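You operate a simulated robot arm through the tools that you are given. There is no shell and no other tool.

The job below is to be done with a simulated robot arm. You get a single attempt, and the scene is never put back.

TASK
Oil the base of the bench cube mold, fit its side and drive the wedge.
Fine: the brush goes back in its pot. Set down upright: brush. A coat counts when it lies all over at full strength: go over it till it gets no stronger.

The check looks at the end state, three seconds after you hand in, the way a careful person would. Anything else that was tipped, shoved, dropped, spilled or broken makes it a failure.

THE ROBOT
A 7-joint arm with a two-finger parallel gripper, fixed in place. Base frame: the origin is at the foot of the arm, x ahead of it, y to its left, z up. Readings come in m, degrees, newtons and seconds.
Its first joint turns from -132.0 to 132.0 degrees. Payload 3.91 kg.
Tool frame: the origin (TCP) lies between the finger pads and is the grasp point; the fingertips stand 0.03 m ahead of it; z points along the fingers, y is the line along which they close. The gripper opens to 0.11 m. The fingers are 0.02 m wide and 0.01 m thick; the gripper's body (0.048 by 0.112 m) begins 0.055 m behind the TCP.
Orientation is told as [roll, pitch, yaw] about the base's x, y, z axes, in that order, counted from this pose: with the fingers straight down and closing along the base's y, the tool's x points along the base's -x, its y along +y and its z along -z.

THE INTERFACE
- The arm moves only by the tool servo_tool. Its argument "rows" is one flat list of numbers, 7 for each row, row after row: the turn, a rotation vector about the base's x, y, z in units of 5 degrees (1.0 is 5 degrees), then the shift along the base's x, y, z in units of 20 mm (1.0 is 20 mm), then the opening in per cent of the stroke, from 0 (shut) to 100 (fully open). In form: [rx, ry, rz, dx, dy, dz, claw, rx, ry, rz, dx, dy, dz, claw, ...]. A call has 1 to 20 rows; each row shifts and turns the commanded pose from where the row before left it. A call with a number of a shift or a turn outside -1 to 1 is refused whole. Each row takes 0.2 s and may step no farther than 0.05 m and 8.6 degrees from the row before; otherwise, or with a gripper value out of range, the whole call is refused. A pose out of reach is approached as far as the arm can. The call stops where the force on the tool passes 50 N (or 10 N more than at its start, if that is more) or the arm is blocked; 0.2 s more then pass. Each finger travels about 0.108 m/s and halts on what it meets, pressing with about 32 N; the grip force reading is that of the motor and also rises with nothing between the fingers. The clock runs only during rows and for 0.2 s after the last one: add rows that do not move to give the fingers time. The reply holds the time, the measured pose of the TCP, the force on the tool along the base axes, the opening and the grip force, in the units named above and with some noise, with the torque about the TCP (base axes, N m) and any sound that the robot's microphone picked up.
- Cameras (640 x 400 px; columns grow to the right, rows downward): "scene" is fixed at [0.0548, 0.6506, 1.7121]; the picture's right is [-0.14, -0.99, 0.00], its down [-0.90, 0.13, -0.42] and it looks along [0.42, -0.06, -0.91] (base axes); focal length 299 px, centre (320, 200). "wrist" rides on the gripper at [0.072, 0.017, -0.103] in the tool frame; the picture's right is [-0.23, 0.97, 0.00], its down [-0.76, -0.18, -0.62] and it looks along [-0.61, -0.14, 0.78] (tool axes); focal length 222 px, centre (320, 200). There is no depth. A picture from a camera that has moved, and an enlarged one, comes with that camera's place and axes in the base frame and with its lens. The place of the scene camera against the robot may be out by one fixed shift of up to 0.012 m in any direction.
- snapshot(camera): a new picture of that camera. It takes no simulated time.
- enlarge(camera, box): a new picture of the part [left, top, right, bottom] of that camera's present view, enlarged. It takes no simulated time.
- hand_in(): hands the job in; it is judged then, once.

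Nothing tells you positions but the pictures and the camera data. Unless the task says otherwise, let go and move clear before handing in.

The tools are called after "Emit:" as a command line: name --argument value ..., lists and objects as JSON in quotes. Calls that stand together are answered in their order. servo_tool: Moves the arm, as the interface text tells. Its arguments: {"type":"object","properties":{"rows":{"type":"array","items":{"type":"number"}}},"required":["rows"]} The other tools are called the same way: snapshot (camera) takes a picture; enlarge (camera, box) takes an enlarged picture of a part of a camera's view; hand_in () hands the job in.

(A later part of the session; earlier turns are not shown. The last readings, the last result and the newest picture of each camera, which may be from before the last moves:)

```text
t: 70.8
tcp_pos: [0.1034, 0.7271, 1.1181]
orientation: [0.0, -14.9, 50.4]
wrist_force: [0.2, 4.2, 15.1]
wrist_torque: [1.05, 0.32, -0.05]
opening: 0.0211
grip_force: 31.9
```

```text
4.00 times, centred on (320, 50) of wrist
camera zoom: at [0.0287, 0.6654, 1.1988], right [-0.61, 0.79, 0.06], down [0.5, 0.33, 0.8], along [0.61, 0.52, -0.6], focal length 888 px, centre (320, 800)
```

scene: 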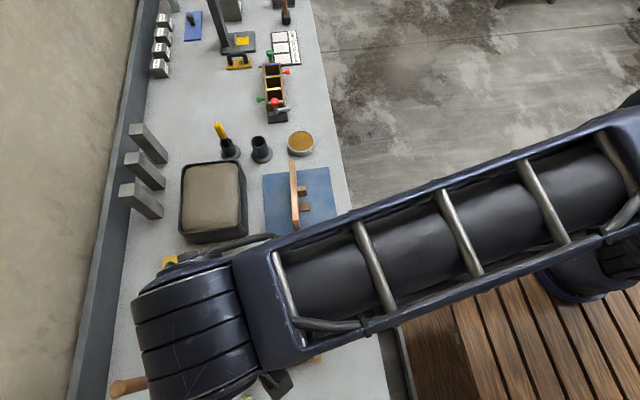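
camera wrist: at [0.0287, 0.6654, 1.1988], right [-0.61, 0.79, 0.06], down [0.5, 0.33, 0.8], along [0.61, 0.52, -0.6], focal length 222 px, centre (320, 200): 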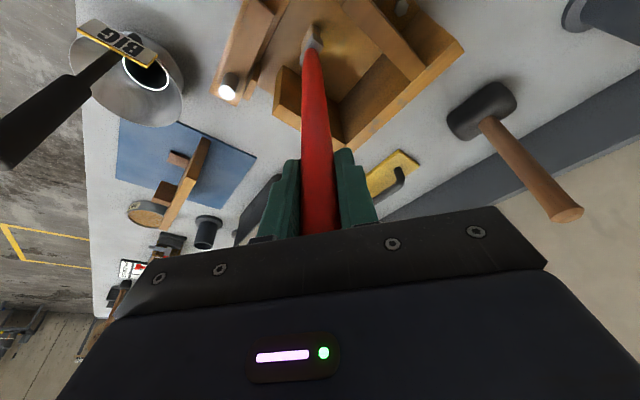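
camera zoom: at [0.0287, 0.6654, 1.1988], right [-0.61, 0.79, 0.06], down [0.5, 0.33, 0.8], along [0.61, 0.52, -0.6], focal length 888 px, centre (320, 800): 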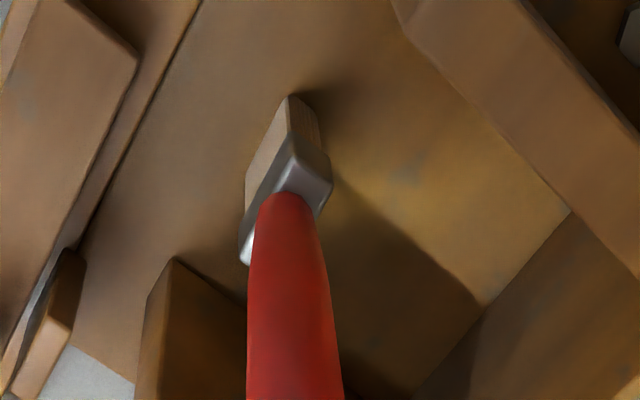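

A golden oil sheen shows along the stroke, so contact painting works. The pressure crept up to 15 N, so I raise 0.7 mm and finish the stroke to the front edge.

Emit:
servo_tool --rows '[0, 0, 0, 0, 0, 0.035, 0, 0, 0, 0, 0, -0.25, 0, 0, 0, 0, 0, 0, -0.25, 0, 0, 0, 0, 0, 0, -0.2, 0, 0, 0, 0, 0, 0, 0, 0, 0]'

Emit:
enlarge --camera "wrist" --box '[240, 0, 400, 100]'

```text
t: 72.0
tcp_pos: [0.1044, 0.7135, 1.1177]
orientation: [0.0, -14.8, 50.3]
wrist_force: [-1.0, 3.0, 14.4]
wrist_torque: [0.86, 0.3, -0.03]
opening: 0.0211
grip_force: 32.3
```

```text
4.00 times, centred on (320, 50) of wrist
camera zoom: at [0.0297, 0.6507, 1.1987], right [-0.61, 0.79, 0.06], down [0.5, 0.33, 0.8], along [0.61, 0.52, -0.6], focal length 888 px, centre (320, 800)
```

zoom: 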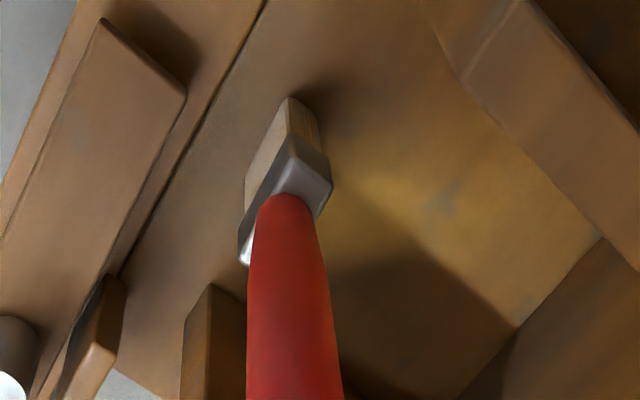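

Emit:
servo_tool --rows '[0, 0, 0, 0, 0, 0.05, 0, 0, 0, 0, 0, 0, 0, 0]'

Emit:
servo_tool --rows '[0, 0, 0, 0, 0.2, 0, 0, 0, 0, 0, 0, 0.25, 0, 0, 0, 0, 0, 0, 0.25, 0, 0, 0, 0, 0, 0, 0.25, 0, 0, 0, 0, 0, 0, 0.25, 0, 0, 0, 0, 0, 0, 0.25, 0, 0, 0, 0, 0, 0, 0.25, 0, 0, 0, 0, 0, 0, 0.25, 0, 0, 0, 0, 0, 0, 0.25, 0, 0, 0, 0, 0, 0, 0.25, 0, 0]'

Emit:
enlarge --camera "wrist" --box '[240, 0, 400, 100]'

```text
t: 72.6
tcp_pos: [0.1056, 0.7138, 1.1177]
orientation: [-0.2, -14.7, 50.4]
wrist_force: [1.1, 0.4, -0.7]
wrist_torque: [-0.02, 0.01, -0.01]
opening: 0.021
grip_force: 32.3
```

```text
t: 74.8
tcp_pos: [0.1039, 0.764, 1.1196]
orientation: [0.0, -14.9, 50.3]
wrist_force: [0.0, -0.2, -0.5]
wrist_torque: [0.02, 0.02, 0.01]
opening: 0.021
grip_force: 32.3
```

```text
4.00 times, centred on (320, 50) of wrist
camera zoom: at [0.0293, 0.6995, 1.2013], right [-0.61, 0.79, 0.06], down [0.5, 0.33, 0.8], along [0.61, 0.52, -0.6], focal length 888 px, centre (320, 800)
```

zoom: 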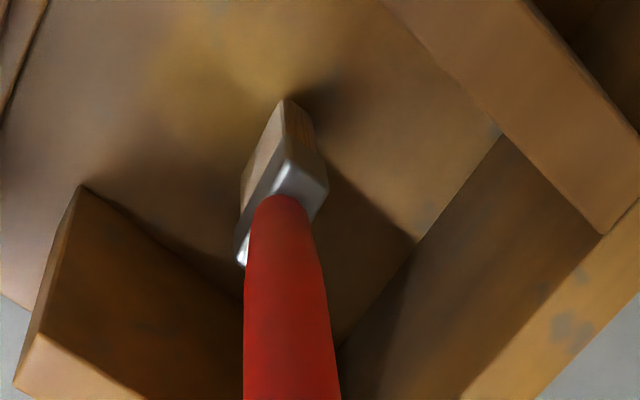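

The 1 mm raise lost contact on the return stroke. I lower 0.8 mm and stroke toward the back wall.

Emit:
servo_tool --rows '[0, 0, 0, 0, 0, -0.04, 0, 0, 0, 0, 0, 0.25, 0, 0, 0, 0, 0, 0, 0.25, 0, 0, 0, 0, 0, 0, 0.25, 0, 0, 0, 0, 0, 0, 0.25, 0, 0]'

Emit:
servo_tool --rows '[0, 0, 0, 0, 0.25, 0, 0, 0, 0, 0, 0, 0.25, 0, 0, 0, 0, 0, 0, 0.25, 0, 0, 0, 0, 0, 0, 0.2, 0, 0]'

Emit:
enlarge --camera "wrist" --box '[240, 0, 400, 100]'

```text
t: 76.0
tcp_pos: [0.1038, 0.7839, 1.119]
orientation: [0.0, -15.0, 50.3]
wrist_force: [-0.6, -0.1, -1.2]
wrist_torque: [0.02, 0.02, 0.01]
opening: 0.021
grip_force: 32.0
```

```text
t: 77.0
tcp_pos: [0.1043, 0.8018, 1.1191]
orientation: [-0.1, -14.9, 50.5]
wrist_force: [-0.4, 0.4, -0.2]
wrist_torque: [-0.02, -0.03, 0.02]
opening: 0.0211
grip_force: 31.4
```

```text
4.00 times, centred on (320, 50) of wrist
camera zoom: at [0.0301, 0.7382, 1.1998], right [-0.61, 0.79, 0.06], down [0.5, 0.33, 0.8], along [0.61, 0.52, -0.6], focal length 888 px, centre (320, 800)
```

zoom: 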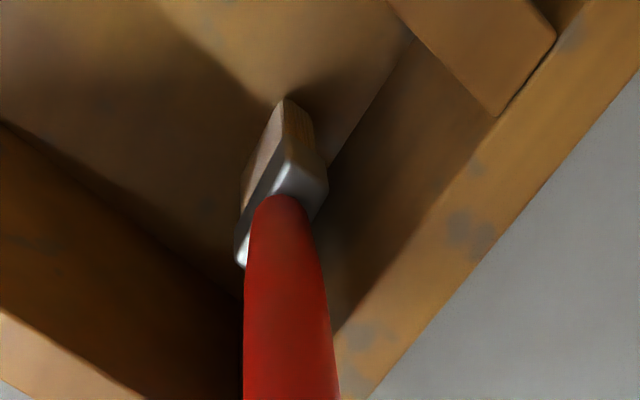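

Emit:
servo_tool --rows '[0, 0, 0, 0, 0, -0.04, 0, 0, 0, 0, 0, 0, 0, 0]'

Emit:
servo_tool --rows '[0, 0, 0, 0, 0, -0.03, 0, 0, 0, 0, 0, 0, 0, 0]'

```text
t: 77.6
tcp_pos: [0.103, 0.8019, 1.1174]
orientation: [0.0, -15.0, 50.3]
wrist_force: [0.1, 0.0, -1.4]
wrist_torque: [0.02, 0.02, -0.01]
opening: 0.0212
grip_force: 31.6
```

```text
t: 78.2
tcp_pos: [0.1039, 0.8018, 1.1172]
orientation: [0.1, -14.9, 50.4]
wrist_force: [-0.3, 0.1, 4.1]
wrist_torque: [-0.01, -0.12, 0.02]
opening: 0.0212
grip_force: 31.9
```

Contact about 5 N at the back edge. Now a stroke toward the front with force checks.

Emit:
servo_tool --rows '[0, 0, 0, 0, 0.15, 0, 0, 0, 0, 0, 0, -0.25, 0, 0, 0, 0, 0, 0, -0.25, 0, 0, 0, 0, 0, 0, -0.25, 0, 0, 0, 0, 0, 0, -0.25, 0, 0, 0, 0, 0, 0, -0.25, 0, 0]'

Emit:
servo_tool --rows '[0, 0, 0, 0, -0.25, 0, 0, 0, 0, 0, 0, -0.25, 0, 0, 0, 0, 0, 0, -0.25, 0, 0, 0, 0, 0, 0, -0.25, 0, 0, 0, 0, 0, 0, -0.25, 0, 0]'

Emit:
enlarge --camera "wrist" --box '[240, 0, 400, 100]'

```text
t: 79.6
tcp_pos: [0.1035, 0.7803, 1.1173]
orientation: [-0.1, -14.8, 50.4]
wrist_force: [-0.6, 1.5, 9.0]
wrist_torque: [0.5, 0.28, -0.04]
opening: 0.0209
grip_force: 32.7
```

```text
t: 80.8
tcp_pos: [0.1048, 0.7531, 1.118]
orientation: [0.0, -14.9, 50.4]
wrist_force: [-0.5, 3.7, 13.2]
wrist_torque: [0.88, 0.21, -0.06]
opening: 0.0208
grip_force: 32.2
```

```text
4.00 times, centred on (320, 50) of wrist
camera zoom: at [0.0301, 0.6894, 1.1987], right [-0.61, 0.79, 0.06], down [0.5, 0.33, 0.8], along [0.61, 0.52, -0.6], focal length 888 px, centre (320, 800)
```

zoom: 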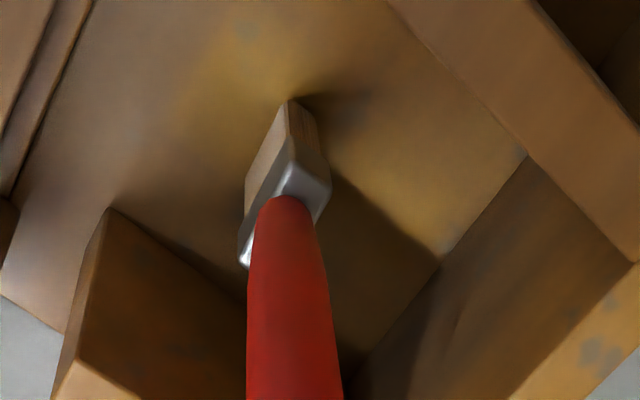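

The coat shows clearly along the lane. I continue to the front, then step to the next lane and stroke back.

Emit:
servo_tool --rows '[0, 0, 0, 0, -0.25, 0.01, 0, 0, 0, 0, 0, -0.25, 0, 0, 0, 0, 0, 0, -0.25, 0, 0, 0, 0, 0, 0, -0.25, 0, 0, 0, 0, 0, 0, -0.25, 0, 0, 0, 0, 0, 0, -0.25, 0, 0, 0, 0, 0, 0, -0.25, 0, 0, 0, 0, 0, 0, -0.25, 0, 0]'

Emit:
servo_tool --rows '[0, 0, 0, 0.4, 0, 0, 0, 0, 0, 0, 0.45, 0, 0, 0, 0, 0, 0, 0, 0.25, 0, 0, 0, 0, 0, 0, 0.25, 0, 0, 0, 0, 0, 0, 0.25, 0, 0, 0, 0, 0, 0, 0.25, 0, 0]'

Emit:
enlarge --camera "wrist" --box '[240, 0, 400, 100]'

```text
t: 82.6
tcp_pos: [0.1037, 0.7134, 1.117]
orientation: [0.0, -14.9, 50.4]
wrist_force: [-1.4, 3.8, 13.8]
wrist_torque: [1.0, 0.26, -0.04]
opening: 0.0211
grip_force: 32.2
```

```text
t: 84.0
tcp_pos: [0.1211, 0.7342, 1.1172]
orientation: [0.0, -14.8, 50.5]
wrist_force: [1.2, -2.9, 10.3]
wrist_torque: [-0.8, -0.04, 0.04]
opening: 0.021
grip_force: 32.2
```

```text
4.00 times, centred on (320, 50) of wrist
camera zoom: at [0.0468, 0.6705, 1.1981], right [-0.61, 0.79, 0.06], down [0.5, 0.33, 0.8], along [0.61, 0.52, -0.6], focal length 888 px, centre (320, 800)
```

zoom: 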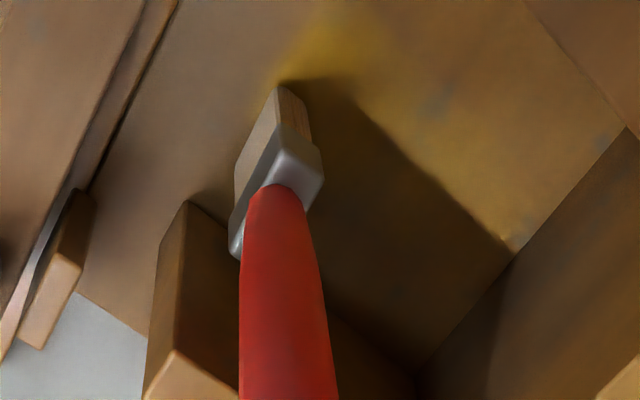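

The coat is building well; forces stay around 10 N. I continue this lane to the back wall.

Emit:
servo_tool --rows '[0, 0, 0, 0, 0.25, 0, 0, 0, 0, 0, 0, 0.25, 0, 0, 0, 0, 0, 0, 0.25, 0, 0, 0, 0, 0, 0, 0.25, 0, 0, 0, 0, 0, 0, 0.25, 0, 0, 0, 0, 0, 0, 0.25, 0, 0, 0, 0, 0, 0, 0.25, 0, 0, 0, 0, 0, 0, 0.25, 0, 0, 0, 0, 0, 0, 0.25, 0, 0, 0, 0, 0, 0, 0.25, 0, 0, 0, 0, 0, 0, 0.25, 0, 0, 0, 0, 0, 0, 0.25, 0, 0]'

Emit:
enlarge --camera "wrist" --box '[240, 0, 400, 100]'

```text
t: 86.6
tcp_pos: [0.1209, 0.7954, 1.1181]
orientation: [-0.1, -14.9, 50.4]
wrist_force: [0.2, 0.3, -0.1]
wrist_torque: [0.02, 0.0, 0.01]
opening: 0.0213
grip_force: 32.4
```

```text
4.00 times, centred on (320, 50) of wrist
camera zoom: at [0.0462, 0.7317, 1.1988], right [-0.61, 0.79, 0.06], down [0.5, 0.33, 0.8], along [0.61, 0.52, -0.6], focal length 888 px, centre (320, 800)
```

zoom: 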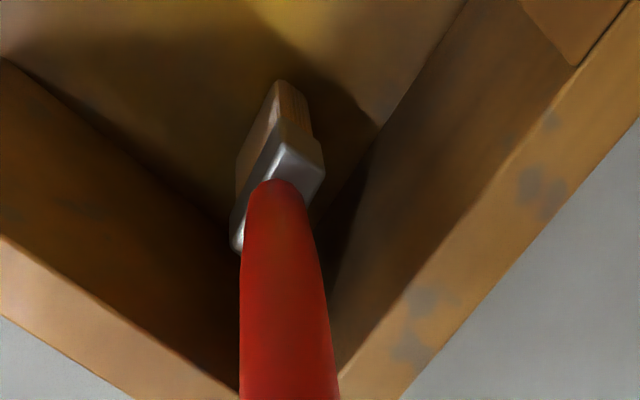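

Emit:
servo_tool --rows '[0, 0, 0, 0, 0.25, -0.03, 0, 0, 0, 0, 0, 0.1, 0, 0, 0, 0, 0, 0, 0, 0, 0]'

```text
t: 87.4
tcp_pos: [0.1213, 0.8021, 1.1171]
orientation: [-0.1, -14.9, 50.4]
wrist_force: [1.7, -0.3, 4.3]
wrist_torque: [-0.22, -0.08, -0.01]
opening: 0.021
grip_force: 31.8
```

Emit:
servo_tool --rows '[0, 0, 0, 0, 0.15, 0, 0, 0, 0, 0, 0, 0.15, 0, 0, 0, 0, 0, 0, 0, 0, 0]'

Emit:
servo_tool --rows '[0, 0, 0, 0, -0.25, 0.002, 0, 0, 0, 0, 0, -0.25, 0.002, 0, 0, 0, 0, 0, -0.25, 0.002, 0, 0, 0, 0, 0, -0.25, 0.002, 0, 0, 0, 0, 0, -0.25, 0.002, 0, 0, 0, 0, 0, -0.25, 0.002, 0, 0, 0, 0, 0, -0.25, 0.002, 0, 0, 0, 0, 0, -0.25, 0.002, 0, 0, 0, 0, 0, -0.25, 0.002, 0, 0, 0, 0, 0, -0.25, 0.002, 0]'

Emit:
enlarge --camera "wrist" --box '[240, 0, 400, 100]'

```text
t: 88.2
tcp_pos: [0.1213, 0.808, 1.1165]
orientation: [0.0, -14.9, 50.3]
wrist_force: [0.7, -2.8, 10.3]
wrist_torque: [-0.72, -0.06, 0.01]
opening: 0.021
grip_force: 31.7
```

```text
t: 90.4
tcp_pos: [0.1209, 0.7569, 1.1167]
orientation: [-0.1, -14.8, 50.4]
wrist_force: [-0.1, 2.6, 5.6]
wrist_torque: [0.33, 0.19, -0.03]
opening: 0.0209
grip_force: 32.1
```

```text
4.00 times, centred on (320, 50) of wrist
camera zoom: at [0.0471, 0.6937, 1.1979], right [-0.61, 0.79, 0.06], down [0.5, 0.33, 0.8], along [0.61, 0.52, -0.6], focal length 888 px, centre (320, 800)
```

zoom: 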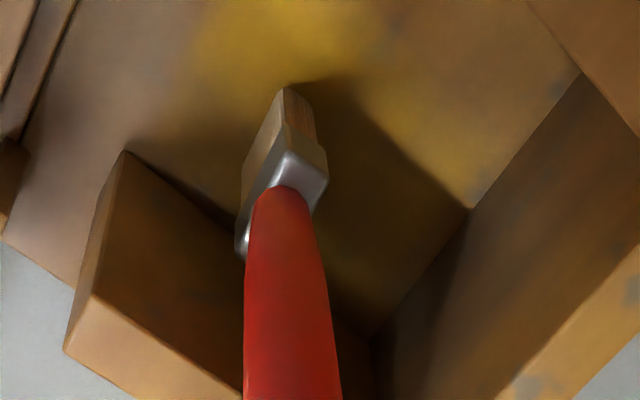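

Emit:
servo_tool --rows '[0, 0, 0, 0, -0.25, 0.002, 0, 0, 0, 0, 0, -0.25, 0.002, 0, 0, 0, 0, 0, -0.25, 0.002, 0, 0, 0, 0, 0, -0.25, 0.002, 0, 0, 0, 0, 0, -0.25, 0.002, 0, 0, 0, 0, 0, -0.25, 0.002, 0, 0, 0, 0, 0, -0.25, 0.002, 0, 0, 0, 0, 0, -0.25, 0.002, 0, 0, 0, 0, 0.3, 0, 0, 0, 0, 0, 0, 0.3, 0, 0, 0]'

Emit:
servo_tool --rows '[0, 0, 0, 0, 0.25, -0.002, 0, 0, 0, 0, 0, 0.25, -0.002, 0, 0, 0, 0, 0, 0.25, -0.002, 0, 0, 0, 0, 0, 0.25, -0.002, 0, 0, 0, 0, 0, 0.25, -0.002, 0, 0, 0, 0, 0, 0.25, -0.002, 0, 0, 0, 0, 0, 0.25, -0.002, 0, 0, 0, 0, 0, 0.25, -0.002, 0, 0, 0, 0, 0, 0.25, -0.002, 0]'

Emit:
enlarge --camera "wrist" --box '[240, 0, 400, 100]'

```text
t: 92.6
tcp_pos: [0.1309, 0.7173, 1.1149]
orientation: [0.0, -14.8, 50.5]
wrist_force: [-4.2, 0.1, 9.4]
wrist_torque: [-0.11, 1.21, -0.02]
opening: 0.0211
grip_force: 32.1
```

```text
t: 94.6
tcp_pos: [0.1333, 0.7619, 1.1173]
orientation: [0.0, -14.9, 50.4]
wrist_force: [-0.6, -1.0, -0.1]
wrist_torque: [0.01, 0.01, 0.01]
opening: 0.0206
grip_force: 32.1
```

```text
4.00 times, centred on (320, 50) of wrist
camera zoom: at [0.0583, 0.6983, 1.1988], right [-0.61, 0.79, 0.06], down [0.5, 0.33, 0.8], along [0.61, 0.52, -0.6], focal length 888 px, centre (320, 800)
```

zoom: 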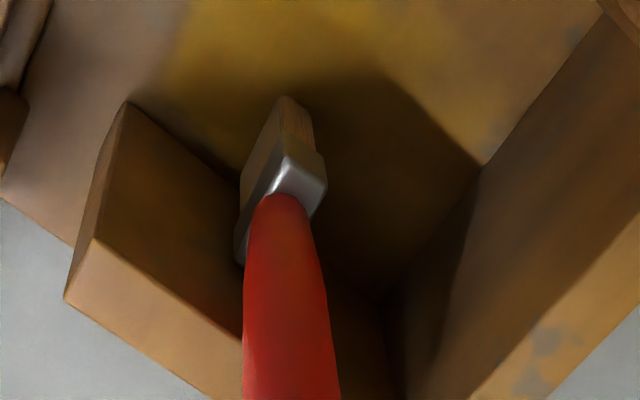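

Emit:
servo_tool --rows '[0, 0, 0, 0, 0, -0.03, 0, 0, 0, 0, 0, 0.25, -0.002, 0, 0, 0, 0, 0, 0.25, -0.002, 0]'

Emit:
servo_tool --rows '[0, 0, 0, 0, 0.25, -0.006, 0, 0, 0, 0, 0, 0.25, -0.002, 0, 0, 0, 0, 0, 0.25, -0.002, 0, 0, 0, 0, 0, 0.25, -0.002, 0, 0, 0, 0, 0, 0.25, -0.002, 0, 0, 0, 0, 0, 0.25, -0.002, 0, 0, 0, 0, 0, 0.25, -0.002, 0]'

Emit:
enlarge --camera "wrist" --box '[240, 0, 400, 100]'

```text
t: 95.4
tcp_pos: [0.134, 0.7732, 1.1163]
orientation: [-0.1, -15.0, 50.3]
wrist_force: [-0.9, 0.0, -0.3]
wrist_torque: [0.02, 0.0, 0.01]
opening: 0.021
grip_force: 32.0
```

```text
t: 97.0
tcp_pos: [0.1333, 0.8069, 1.1163]
orientation: [0.0, -14.8, 50.5]
wrist_force: [0.0, 0.3, -0.3]
wrist_torque: [-0.04, -0.04, 0.0]
opening: 0.0209
grip_force: 31.4
```

```text
4.00 times, centred on (320, 50) of wrist
camera zoom: at [0.0585, 0.744, 1.1975], right [-0.61, 0.79, 0.06], down [0.5, 0.33, 0.8], along [0.61, 0.52, -0.6], focal length 888 px, centre (320, 800)
```

zoom: 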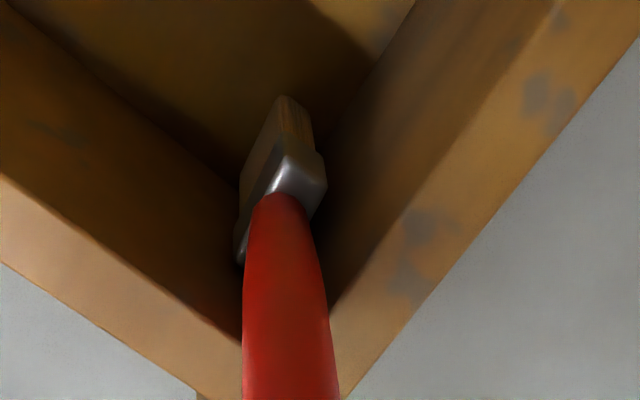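

Emit:
servo_tool --rows '[0, 0, 0, 0, 0, -0.03, 0, 0, 0, 0, 0, 0, 0, 0]'

Emit:
servo_tool --rows '[0, 0, 0, 0, 0, -0.025, 0, 0, 0, 0, 0, 0, 0, 0]'

```text
t: 97.6
tcp_pos: [0.1321, 0.8068, 1.1161]
orientation: [0.0, -15.0, 50.4]
wrist_force: [0.7, -0.4, 4.3]
wrist_torque: [-0.28, -0.07, 0.04]
opening: 0.0208
grip_force: 32.4
```

```text
t: 98.2
tcp_pos: [0.1325, 0.8078, 1.1165]
orientation: [0.0, -14.8, 50.4]
wrist_force: [0.7, -2.6, 11.9]
wrist_torque: [-0.63, 0.15, -0.02]
opening: 0.0209
grip_force: 31.9
```

Firm contact in the back corner. Now stroke along the +x wall to the front.

Emit:
servo_tool --rows '[0, 0, 0, 0, -0.25, 0.002, 0, 0, 0, 0, 0, -0.25, 0.002, 0, 0, 0, 0, 0, -0.25, 0.002, 0, 0, 0, 0, 0, -0.25, 0.002, 0, 0, 0, 0, 0, -0.25, 0.002, 0, 0, 0, 0, 0, -0.25, 0.002, 0, 0, 0, 0, 0, -0.25, 0.002, 0, 0, 0, 0, 0, -0.25, 0.002, 0, 0, 0, 0, 0, -0.25, 0.002, 0]'

Emit:
servo_tool --rows '[0, 0, 0, 0, -0.25, 0.002, 0, 0, 0, 0, 0, -0.25, 0.002, 0, 0, 0, 0, 0, -0.25, 0.002, 0, 0, 0, 0, 0, -0.25, 0.002, 0, 0, 0, 0, 0, -0.25, 0.002, 0, 0, 0, 0, 0, -0.25, 0.002, 0, 0, 0, 0, 0, -0.25, 0.002, 0, 0, 0, 0, 0, -0.25, 0.002, 0, 0, 0, 0, 0, -0.25, 0.002, 0]'

Emit:
enlarge --camera "wrist" --box '[240, 0, 400, 100]'

```text
t: 100.2
tcp_pos: [0.134, 0.7615, 1.1157]
orientation: [0.2, -15.0, 50.2]
wrist_force: [-0.5, 4.5, 17.9]
wrist_torque: [1.06, 0.27, -0.08]
opening: 0.0209
grip_force: 32.2
```

```text
t: 102.2
tcp_pos: [0.1328, 0.7172, 1.1149]
orientation: [0.0, -14.9, 50.3]
wrist_force: [-7.9, 6.1, 14.4]
wrist_torque: [1.61, 1.76, 0.07]
opening: 0.0227
grip_force: 31.9
```

```text
4.00 times, centred on (320, 50) of wrist
camera zoom: at [0.0584, 0.6544, 1.1957], right [-0.61, 0.79, 0.06], down [0.5, 0.33, 0.8], along [0.61, 0.52, -0.6], focal length 888 px, centre (320, 800)
```

zoom: 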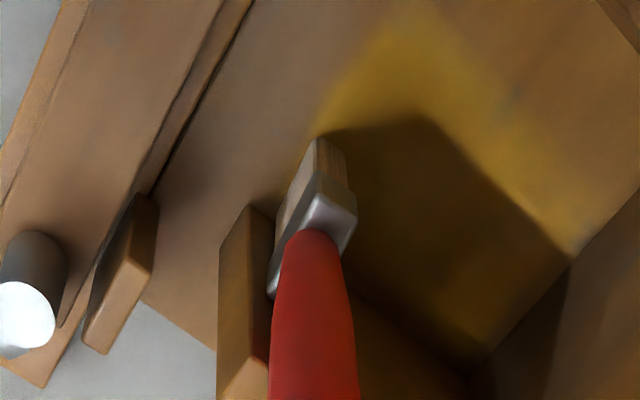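

The side force shows the ferrule is rubbing on the +x wall and the brush is leaning in the grip. I lift slightly to release it and look.

Emit:
servo_tool --rows '[0, 0, 0, -0.1, 0, 0.1, 0, 0, 0, 0, -0.1, 0, 0.1, 0, 0, 0, 0, 0, 0, 0, 0]'

Emit:
enlarge --camera "wrist" --box '[240, 0, 400, 100]'

Emit:
snapshot --camera "wrist"

```text
t: 103.0
tcp_pos: [0.1294, 0.7169, 1.1182]
orientation: [0.0, -14.8, 50.4]
wrist_force: [-5.2, -0.5, -2.5]
wrist_torque: [-0.09, 1.19, -0.01]
opening: 0.0214
grip_force: 32.1
```

```text
4.00 times, centred on (320, 50) of wrist
camera zoom: at [0.0551, 0.6537, 1.1996], right [-0.61, 0.79, 0.06], down [0.5, 0.33, 0.8], along [0.61, 0.52, -0.6], focal length 888 px, centre (320, 800)
```

zoom: 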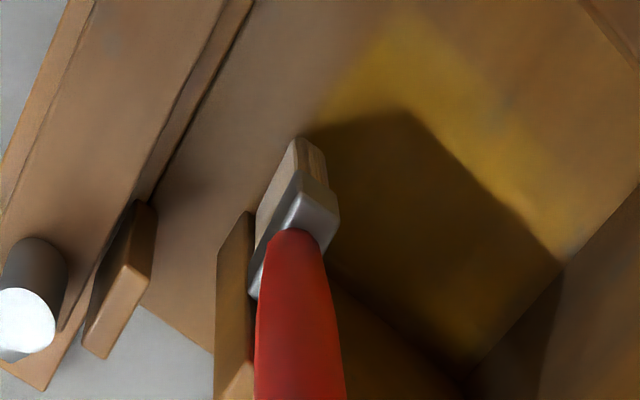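

```text
taken
camera wrist: at [0.0551, 0.6537, 1.1996], right [-0.61, 0.79, 0.06], down [0.5, 0.33, 0.8], along [0.61, 0.52, -0.6], focal length 222 px, centre (320, 200)
```

wrist: 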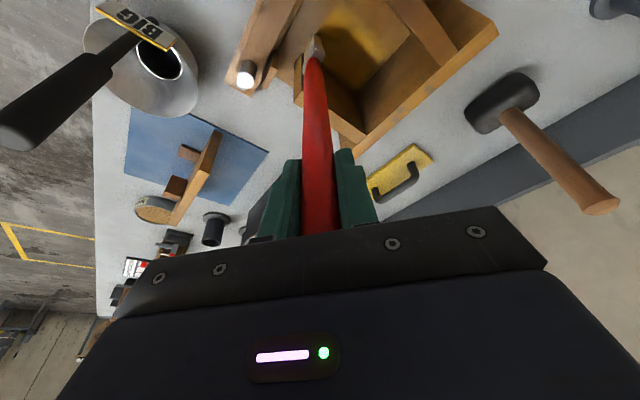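

Emit:
servo_tool --rows '[0, 0, 0, -0.25, 0, 0.1, 0, 0, 0, 0, -0.25, 0, 0, 0, 0, 0, 0, 0, 0, 0, 0]'

Emit:
enlarge --camera "wrist" --box '[240, 0, 400, 100]'

```text
t: 103.8
tcp_pos: [0.1183, 0.7182, 1.1217]
orientation: [0.0, -14.9, 50.4]
wrist_force: [-0.9, -0.9, -0.8]
wrist_torque: [-0.06, 0.01, 0.0]
opening: 0.021
grip_force: 32.1
```

```text
4.00 times, centred on (320, 50) of wrist
camera zoom: at [0.0441, 0.6547, 1.2024], right [-0.61, 0.79, 0.06], down [0.5, 0.33, 0.8], along [0.61, 0.52, -0.6], focal length 888 px, centre (320, 800)
```

zoom: 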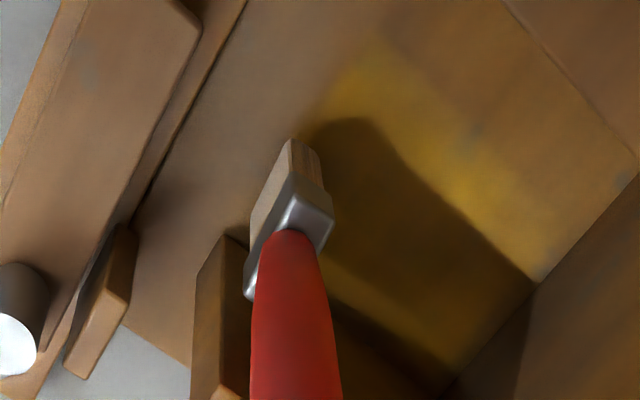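

Released; the brush now leans a couple of degrees outward, which is fine. The +x half is well yellow. Next the −x half: I move over and feel for contact again.

Emit:
servo_tool --rows '[0, 0, 0, -0.55, -0.1, 0, 0, 0, 0, 0, -0.55, -0.1, 0, 0, 0, 0, 0, -0.55, -0.1, 0, 0, 0, 0, 0, -0.55, -0.1, 0, 0, 0, 0, 0, 0, 0, -0.1, 0, 0, 0, 0, 0, 0, 0, 0]'

Emit:
servo_tool --rows '[0, 0, 0, 0, 0, -0.05, 0, 0, 0, 0, 0, 0, 0, 0]'

Emit:
servo_tool --rows '[0, 0, 0, 0, 0, -0.03, 0, 0, 0, 0, 0, 0, 0, 0]'

Emit:
enlarge --camera "wrist" --box '[240, 0, 400, 100]'

```text
t: 105.2
tcp_pos: [0.0745, 0.7096, 1.1181]
orientation: [0.0, -14.9, 50.5]
wrist_force: [0.1, -0.1, -1.1]
wrist_torque: [0.03, -0.03, 0.02]
opening: 0.0209
grip_force: 31.6
```

```text
t: 105.8
tcp_pos: [0.0753, 0.7111, 1.1175]
orientation: [0.0, -14.9, 50.4]
wrist_force: [0.2, 0.1, -1.7]
wrist_torque: [-0.03, 0.0, -0.01]
opening: 0.0207
grip_force: 32.3
```

```text
t: 106.4
tcp_pos: [0.0748, 0.7099, 1.1174]
orientation: [0.0, -14.8, 50.5]
wrist_force: [-0.3, 0.0, -0.7]
wrist_torque: [0.02, -0.01, 0.0]
opening: 0.0208
grip_force: 31.6
```

```text
4.00 times, centred on (320, 50) of wrist
camera zoom: at [-0.0002, 0.6461, 1.1979], right [-0.61, 0.79, 0.06], down [0.5, 0.33, 0.8], along [0.61, 0.52, -0.6], focal length 888 px, centre (320, 800)
```

zoom: 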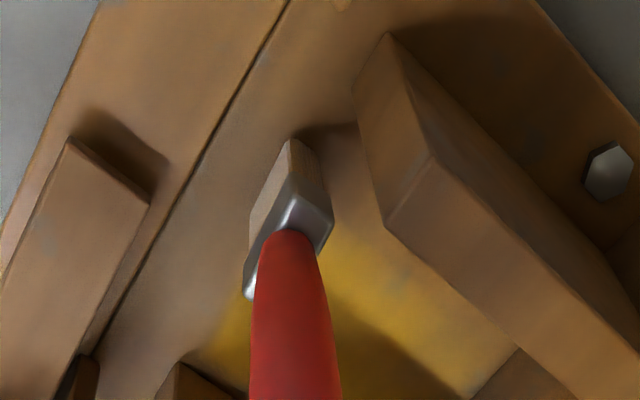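

Emit:
servo_tool --rows '[0, 0, 0, 0, 0, -0.04, 0, 0, 0, 0, 0, 0, 0, 0]'

Emit:
servo_tool --rows '[0, 0, 0, 0, 0, -0.03, 0, 0, 0, 0, 0, 0, 0, 0]'

```text
t: 107.0
tcp_pos: [0.0735, 0.7093, 1.1155]
orientation: [-0.1, -14.9, 50.4]
wrist_force: [-0.1, 0.5, 0.3]
wrist_torque: [0.0, -0.01, 0.02]
opening: 0.0208
grip_force: 31.7
```

```text
t: 107.6
tcp_pos: [0.0739, 0.7103, 1.1157]
orientation: [-0.1, -14.9, 50.3]
wrist_force: [0.1, 0.3, -0.6]
wrist_torque: [0.02, 0.0, 0.04]
opening: 0.021
grip_force: 31.7
```

Emit:
servo_tool --rows '[0, 0, 0, 0, 0, -0.03, 0, 0, 0, 0, 0, 0, 0, 0]'

Emit:
servo_tool --rows '[0, 0, 0, 0, 0, -0.03, 0, 0, 0, 0, 0, 0, 0, 0]'

Emit:
servo_tool --rows '[0, 0, 0, 0, 0, -0.03, 0, 0, 0, 0, 0, 0, 0, 0]'

```text
t: 108.2
tcp_pos: [0.075, 0.7105, 1.1163]
orientation: [-0.1, -14.9, 50.5]
wrist_force: [0.3, 0.2, -1.5]
wrist_torque: [0.02, 0.03, -0.07]
opening: 0.0211
grip_force: 31.9
```

```text
t: 108.8
tcp_pos: [0.074, 0.7109, 1.1152]
orientation: [0.0, -14.9, 50.4]
wrist_force: [1.2, 0.5, 7.1]
wrist_torque: [0.07, -0.24, 0.02]
opening: 0.0209
grip_force: 31.9
```

```text
t: 109.4
tcp_pos: [0.0738, 0.7103, 1.1142]
orientation: [0.1, -15.0, 50.4]
wrist_force: [2.5, -0.5, 18.5]
wrist_torque: [0.02, -0.37, 0.03]
opening: 0.0211
grip_force: 32.2
```

Contact found. I ease off a touch and stroke to the back in this lane.

Emit:
servo_tool --rows '[0, 0, 0, 0, 0.25, 0.01, 0, 0, 0, 0, 0, 0.25, -0.002, 0, 0, 0, 0, 0, 0.25, -0.002, 0, 0, 0, 0, 0, 0.25, -0.002, 0, 0, 0, 0, 0, 0.25, -0.002, 0, 0, 0, 0, 0, 0.25, -0.002, 0, 0, 0, 0, 0, 0.25, -0.002, 0, 0, 0, 0, 0, 0.25, -0.002, 0, 0, 0, 0, 0, 0.25, -0.002, 0]'

Emit:
servo_tool --rows '[0, 0, 0, 0, 0.25, -0.002, 0, 0, 0, 0, 0, 0.25, -0.002, 0, 0, 0, 0, 0, 0.25, -0.002, 0, 0, 0, 0, 0, 0.25, -0.002, 0, 0, 0, 0, 0, 0.25, -0.002, 0, 0, 0, 0, 0, 0.25, -0.002, 0, 0, 0, 0, 0, 0.25, -0.002, 0, 0, 0, 0, 0, 0.25, -0.002, 0]'

Emit:
enlarge --camera "wrist" --box '[240, 0, 400, 100]'

```text
t: 111.4
tcp_pos: [0.0744, 0.7537, 1.1145]
orientation: [0.0, -14.9, 50.4]
wrist_force: [0.0, -3.5, 6.8]
wrist_torque: [-0.83, 0.04, 0.07]
opening: 0.021
grip_force: 31.8
```

```text
t: 113.2
tcp_pos: [0.0731, 0.7943, 1.1141]
orientation: [0.0, -15.0, 50.4]
wrist_force: [-0.6, -1.9, 5.1]
wrist_torque: [-0.53, 0.05, 0.03]
opening: 0.021
grip_force: 31.8
```

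```text
4.00 times, centred on (320, 50) of wrist
camera zoom: at [-0.0005, 0.7305, 1.1951], right [-0.61, 0.79, 0.06], down [0.5, 0.33, 0.8], along [0.61, 0.52, -0.6], focal length 888 px, centre (320, 800)
```

zoom: 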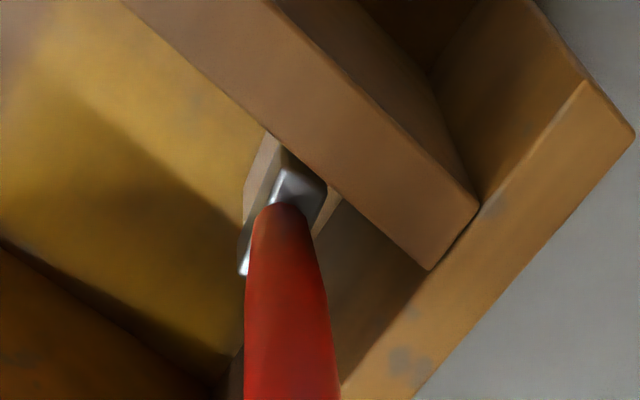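

Steady 5–7 N all the way. I step over to the lane along the −x wall and come back to the front.

Emit:
servo_tool --rows '[0, 0, 0, 0, 0.25, 0, 0, 0, 0, 0, -0.2, 0.05, 0, 0, 0, 0, 0, -0.2, 0, 0, 0, 0, 0, 0, -0.2, 0, 0, 0, 0, 0, 0, -0.15, 0, 0, 0, 0, 0, 0, 0, 0, 0, 0]'

Emit:
enlarge --camera "wrist" --box '[240, 0, 400, 100]'

```text
t: 114.6
tcp_pos: [0.061, 0.8004, 1.1139]
orientation: [0.0, -14.9, 50.4]
wrist_force: [12.1, -3.1, 6.5]
wrist_torque: [-0.67, -1.92, -0.06]
opening: 0.0211
grip_force: 32.2
```

```text
4.00 times, centred on (320, 50) of wrist
camera zoom: at [-0.0137, 0.7367, 1.1951], right [-0.61, 0.79, 0.06], down [0.5, 0.33, 0.8], along [0.61, 0.52, -0.6], focal length 888 px, centre (320, 800)
```

zoom: 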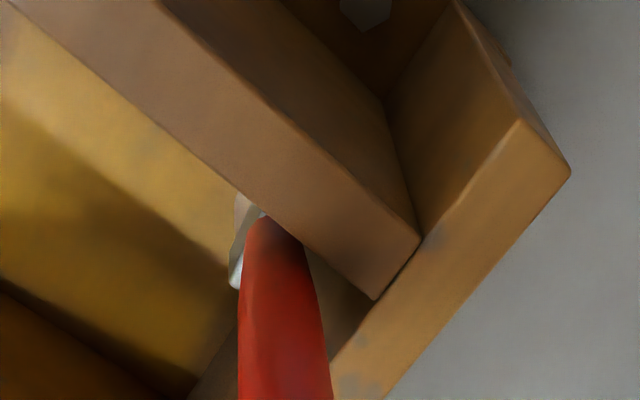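

Touching the −x wall (12 N sideways). I back off 3 mm and stroke along that wall to the front.

Emit:
servo_tool --rows '[0, 0, 0, 0.15, -0.05, 0, 0, 0, 0, 0, 0, -0.2, 0.002, 0, 0, 0, 0, 0, -0.25, 0.002, 0, 0, 0, 0, 0, -0.25, 0.002, 0]'

Emit:
servo_tool --rows '[0, 0, 0, 0, -0.25, 0.002, 0, 0, 0, 0, 0, -0.25, 0.002, 0, 0, 0, 0, 0, -0.25, 0.002, 0, 0, 0, 0, 0, -0.25, 0.002, 0, 0, 0, 0, 0, -0.25, 0.002, 0, 0, 0, 0, 0, -0.25, 0.002, 0, 0, 0, 0, 0, -0.25, 0.002, 0]'

Emit:
enlarge --camera "wrist" --box '[240, 0, 400, 100]'

```text
t: 115.6
tcp_pos: [0.0607, 0.7836, 1.1157]
orientation: [0.0, -14.8, 50.4]
wrist_force: [3.1, 0.2, -0.1]
wrist_torque: [0.11, -0.64, -0.03]
opening: 0.021
grip_force: 32.0
```

```text
t: 117.2
tcp_pos: [0.0628, 0.7501, 1.1157]
orientation: [-0.1, -14.9, 50.4]
wrist_force: [-0.5, 0.0, -0.3]
wrist_torque: [0.01, 0.01, 0.03]
opening: 0.021
grip_force: 32.5
```

```text
4.00 times, centred on (320, 50) of wrist
camera zoom: at [-0.0113, 0.6868, 1.1959], right [-0.61, 0.79, 0.06], down [0.5, 0.33, 0.8], along [0.61, 0.52, -0.6], focal length 888 px, centre (320, 800)
```

zoom: 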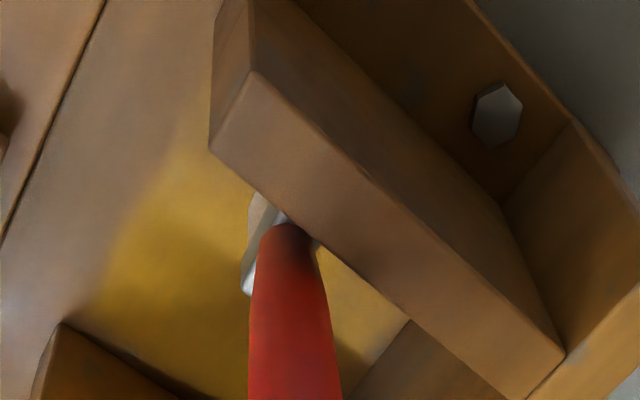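

Emit:
servo_tool --rows '[0, 0, 0, 0, 0, -0.03, 0, 0, 0, 0, 0, 0, 0, 0]'

Emit:
servo_tool --rows '[0, 0, 0, 0, 0, -0.03, 0, 0, 0, 0, 0, 0, 0, 0]'

```text
t: 117.8
tcp_pos: [0.0632, 0.7508, 1.1148]
orientation: [-0.1, -14.9, 50.4]
wrist_force: [-0.4, -1.1, -0.8]
wrist_torque: [-0.02, -0.03, 0.0]
opening: 0.0209
grip_force: 32.0
```

```text
t: 118.4
tcp_pos: [0.0629, 0.7508, 1.1135]
orientation: [0.1, -14.9, 50.3]
wrist_force: [0.1, -0.9, 5.8]
wrist_torque: [-0.08, 0.08, -0.01]
opening: 0.021
grip_force: 32.0
```

Contact again. Front and back along the −x wall now.

Emit:
servo_tool --rows '[0, 0, 0, 0, -0.25, 0, 0, 0, 0, 0, 0, -0.25, 0.001, 0, 0, 0, 0, 0, -0.25, 0.001, 0, 0, 0, 0, 0, -0.25, 0.001, 0, 0, 0, 0, 0, -0.25, 0.001, 0, 0, 0, 0, 0, -0.25, 0.001, 0, 0, 0, 0, 0, -0.25, 0.001, 0, 0, 0, 0, 0, -0.25, 0.001, 0]'

Emit:
servo_tool --rows '[0, 0, 0, 0, 0.25, 0, 0, 0, 0, 0, 0, 0.25, -0.001, 0, 0, 0, 0, 0, 0.25, -0.002, 0, 0, 0, 0, 0, 0.25, -0.002, 0, 0, 0, 0, 0, 0.25, -0.002, 0, 0, 0, 0, 0, 0.25, -0.002, 0, 0, 0, 0, 0, 0.25, -0.002, 0, 0, 0, 0, 0, 0.25, -0.002, 0, 0, 0, 0, 0, 0.25, -0.002, 0]'

Emit:
enlarge --camera "wrist" --box '[240, 0, 400, 100]'

```text
t: 120.2
tcp_pos: [0.0617, 0.711, 1.1127]
orientation: [0.0, -14.9, 50.4]
wrist_force: [-2.7, 4.9, 20.5]
wrist_torque: [1.42, 0.61, 0.0]
opening: 0.0211
grip_force: 32.0
```

```text
t: 122.2
tcp_pos: [0.0643, 0.7566, 1.113]
orientation: [-0.1, -14.9, 50.4]
wrist_force: [13.0, -6.5, 9.8]
wrist_torque: [-1.5, -2.08, 0.16]
opening: 0.0229
grip_force: 32.1
```

```text
4.00 times, centred on (320, 50) of wrist
camera zoom: at [-0.0104, 0.6924, 1.1939], right [-0.61, 0.79, 0.06], down [0.5, 0.33, 0.8], along [0.61, 0.52, -0.6], focal length 888 px, centre (320, 800)
```

zoom: 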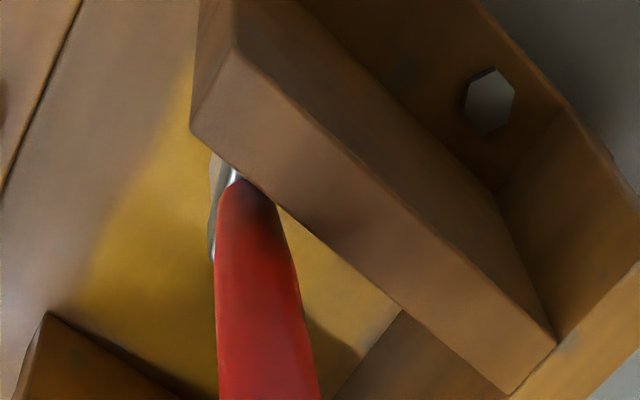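

The brush is pressing on the −x wall again (13 N). I move it off the wall and lift a little to check.

Emit:
servo_tool --rows '[0, 0, 0, 0.2, -0.1, 0.05, 0, 0, 0, 0, 0.2, 0, 0.1, 0, 0, 0, 0, 0.2, 0, 0.1, 0, 0, 0, 0, 0, 0, 0, 0]'

Emit:
snapshot --camera "wrist"

Emit:
enlarge --camera "wrist" --box '[240, 0, 400, 100]'

```text
t: 123.2
tcp_pos: [0.0747, 0.7547, 1.1167]
orientation: [0.1, -14.8, 50.5]
wrist_force: [-0.1, 0.4, 0.0]
wrist_torque: [0.01, 0.04, -0.01]
opening: 0.021
grip_force: 32.3
```

```text
taken
camera wrist: at [0.0003, 0.6909, 1.1976], right [-0.61, 0.79, 0.06], down [0.5, 0.33, 0.8], along [0.61, 0.52, -0.6], focal length 222 px, centre (320, 200)
```

wrist: 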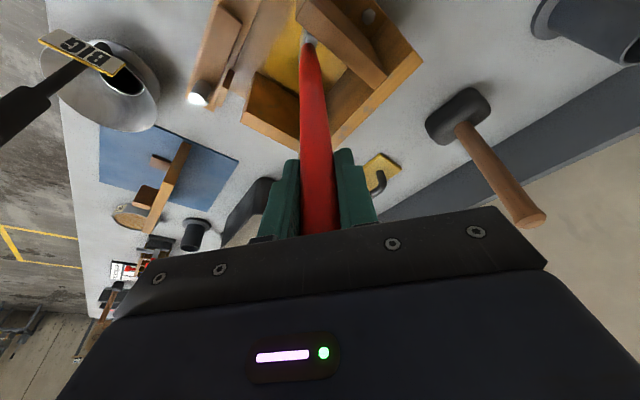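

```text
4.00 times, centred on (320, 50) of wrist
camera zoom: at [0.0003, 0.6909, 1.1976], right [-0.61, 0.79, 0.06], down [0.5, 0.33, 0.8], along [0.61, 0.52, -0.6], focal length 888 px, centre (320, 800)
```

zoom: 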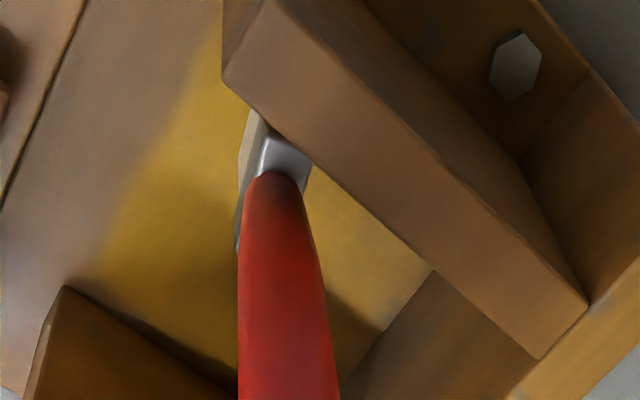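

Visible floor is evenly yellow. I lift out and back to view the whole floor, including the strip beside the −x wall.

Emit:
servo_tool --rows '[0, 0, 0, 0, 0, 1, 0, 0, 0, 0, 0, 0, 1, 0, 0, 0, 0, 0, 0, 1, 0, 0, 0, 0, 0, 0, 1, 0, 0, 0, 0, 0, 0, 1, 0, 0, 0, 0, 0, 0, 1, 0, 0, 0, 0, 0, 0, 1, 0, 0, 0, 0, 0, -1, 0, 0, 0, 0, 0, 0, -1, 0, 0, 0, 0, 0, 0, -1, 0, 0, 0, 0, 0, 0, -1, 0, 0, 0, 0, 0, 0, -1, 0, 0, 0, 0, 0, 0, 0, 0, 0]'

Emit:
snapshot --camera "wrist"

Emit:
snapshot --camera "scene"

```text
t: 126.0
tcp_pos: [0.0746, 0.6537, 1.2592]
orientation: [0.0, -15.0, 50.4]
wrist_force: [0.5, 1.1, -1.2]
wrist_torque: [-0.01, -0.02, 0.04]
opening: 0.0208
grip_force: 31.8
```

```text
taken
camera wrist: at [0.0006, 0.5903, 1.3395], right [-0.61, 0.79, 0.06], down [0.5, 0.33, 0.8], along [0.61, 0.52, -0.6], focal length 222 px, centre (320, 200)
```

wrist: 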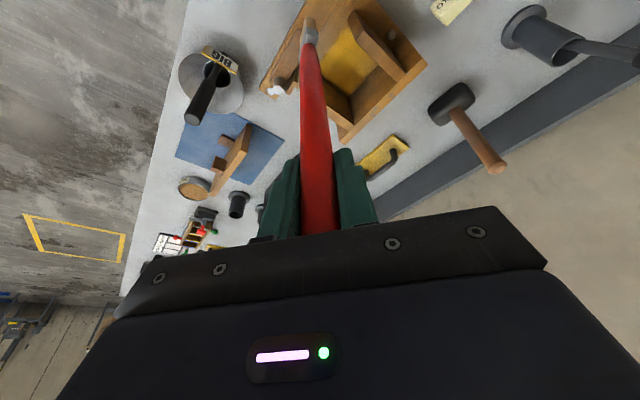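

```text
taken
```

scene: 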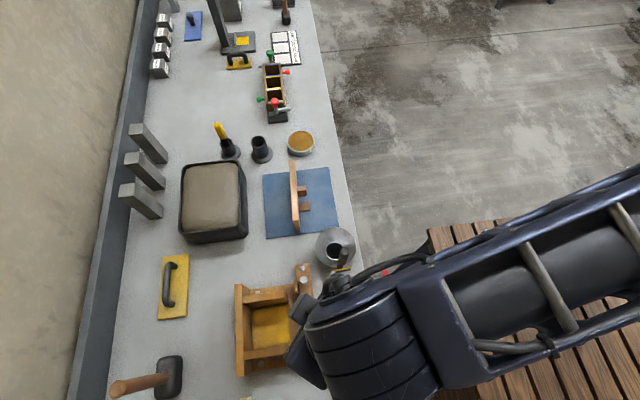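

Both cameras now see the floor. I'll zoom in.

Emit:
enlarge --camera "scene" --box '[235, 280, 315, 380]'

Emit:
enlarge --camera "wrist" --box '[270, 0, 430, 140]'

Emit:
enlarge --camera "wrist" --box '[320, 10, 390, 100]'

```text
4.00 times, centred on (275, 330) of scene
camera zoom: at [0.0548, 0.6506, 1.7121], right [-0.14, -0.99, 0.0], down [-0.9, 0.13, -0.42], along [0.42, -0.06, -0.91], focal length 1198 px, centre (500, -320)
```

zoom: 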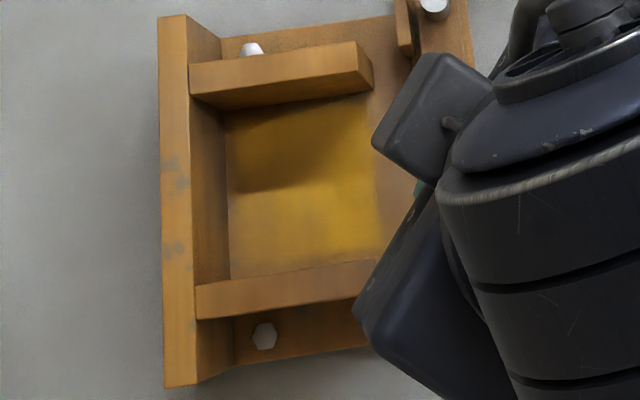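

```text
2.86 times, centred on (350, 70) of wrist
camera zoom: at [0.0006, 0.5903, 1.3395], right [-0.61, 0.79, 0.06], down [0.5, 0.33, 0.8], along [0.61, 0.52, -0.6], focal length 635 px, centre (234, 571)
```

zoom: 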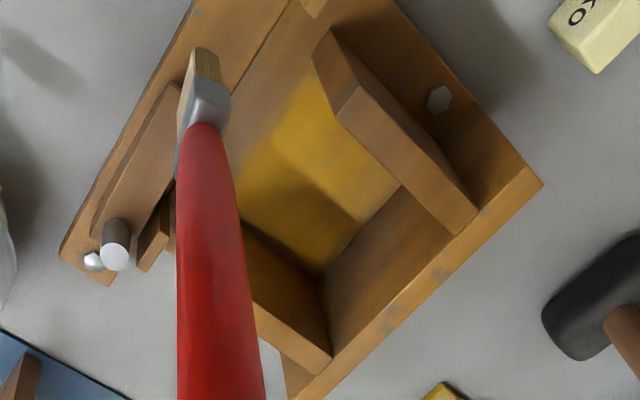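

```text
4.44 times, centred on (355, 55) of wrist
camera zoom: at [0.0006, 0.5903, 1.3395], right [-0.61, 0.79, 0.06], down [0.5, 0.33, 0.8], along [0.61, 0.52, -0.6], focal length 987 px, centre (164, 844)
```

zoom: 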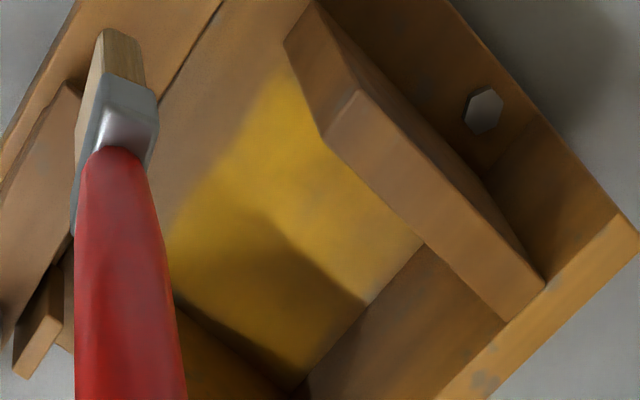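

Emit:
enlarge --camera "scene" --box '[250, 298, 300, 350]'

```text
7.69 times, centred on (275, 324) of scene
camera zoom: at [0.0548, 0.6506, 1.7121], right [-0.14, -0.99, 0.0], down [-0.9, 0.13, -0.42], along [0.42, -0.06, -0.91], focal length 2303 px, centre (666, -754)
```

zoom: 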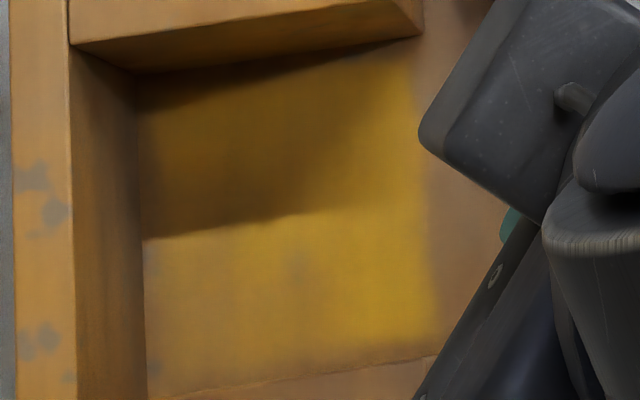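

The coat is strong in the middle and front but weaker along the back wall and the −x wall. The brush has also twisted about 15° in the grip. I'll square it by turning the tool back, lean the tip a little toward the back wall, and go over those strips again.

Emit:
servo_tool --rows '[0, 0, -1, 0.25, 1, 0, 0, 0, 0, -1, 0.25, 1, 0, 0, 0, 0, -1, 0.25, 1, 0, 0, 0.4, 0, 0, 0.25, 1, 0, 0, 0.4, 0, 0, 0.25, 1, 0, 0, 0, 0, 0, 0.22, 1, 0, 0, 0, 0, 0, 0, 0.6, 0, 0, 0, 0, 0, 0, 0, -1, 0, 0, 0, 0, 0, 0, -1, 0, 0, 0, 0, 0, 0, -1, 0, 0, 0, 0, 0, 0, -1, 0, 0, 0, 0, 0, 0, -1, 0, 0, 0, 0, 0, 0, 0, 0]'

Emit:
snapshot --camera "wrist"

Emit:
enlarge --camera "wrist" --box '[240, 0, 400, 100]'

```text
t: 128.8
tcp_pos: [0.1038, 0.7852, 1.1562]
orientation: [3.4, -17.1, 34.4]
wrist_force: [0.2, -0.6, -1.4]
wrist_torque: [-0.01, 0.02, -0.04]
opening: 0.021
grip_force: 32.0
```

```text
taken
camera wrist: at [0.016, 0.7377, 1.2345], right [-0.38, 0.92, 0.12], down [0.57, 0.13, 0.81], along [0.72, 0.38, -0.57], focal length 222 px, centre (320, 200)
```

wrist: 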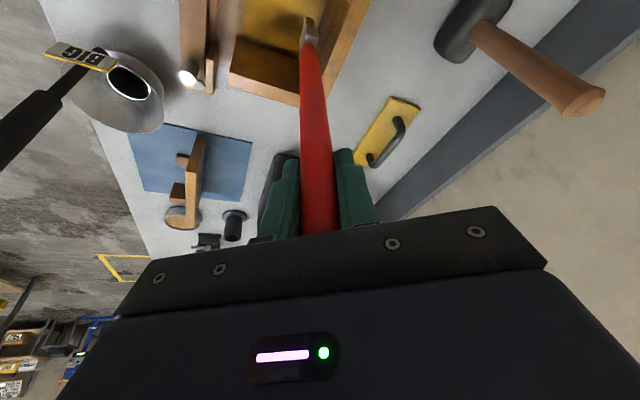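

```text
4.00 times, centred on (320, 50) of wrist
camera zoom: at [0.016, 0.7377, 1.2345], right [-0.38, 0.92, 0.12], down [0.57, 0.13, 0.81], along [0.72, 0.38, -0.57], focal length 888 px, centre (320, 800)
```

zoom: 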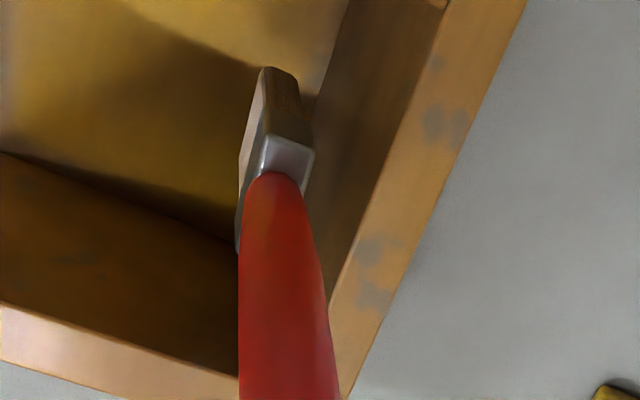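

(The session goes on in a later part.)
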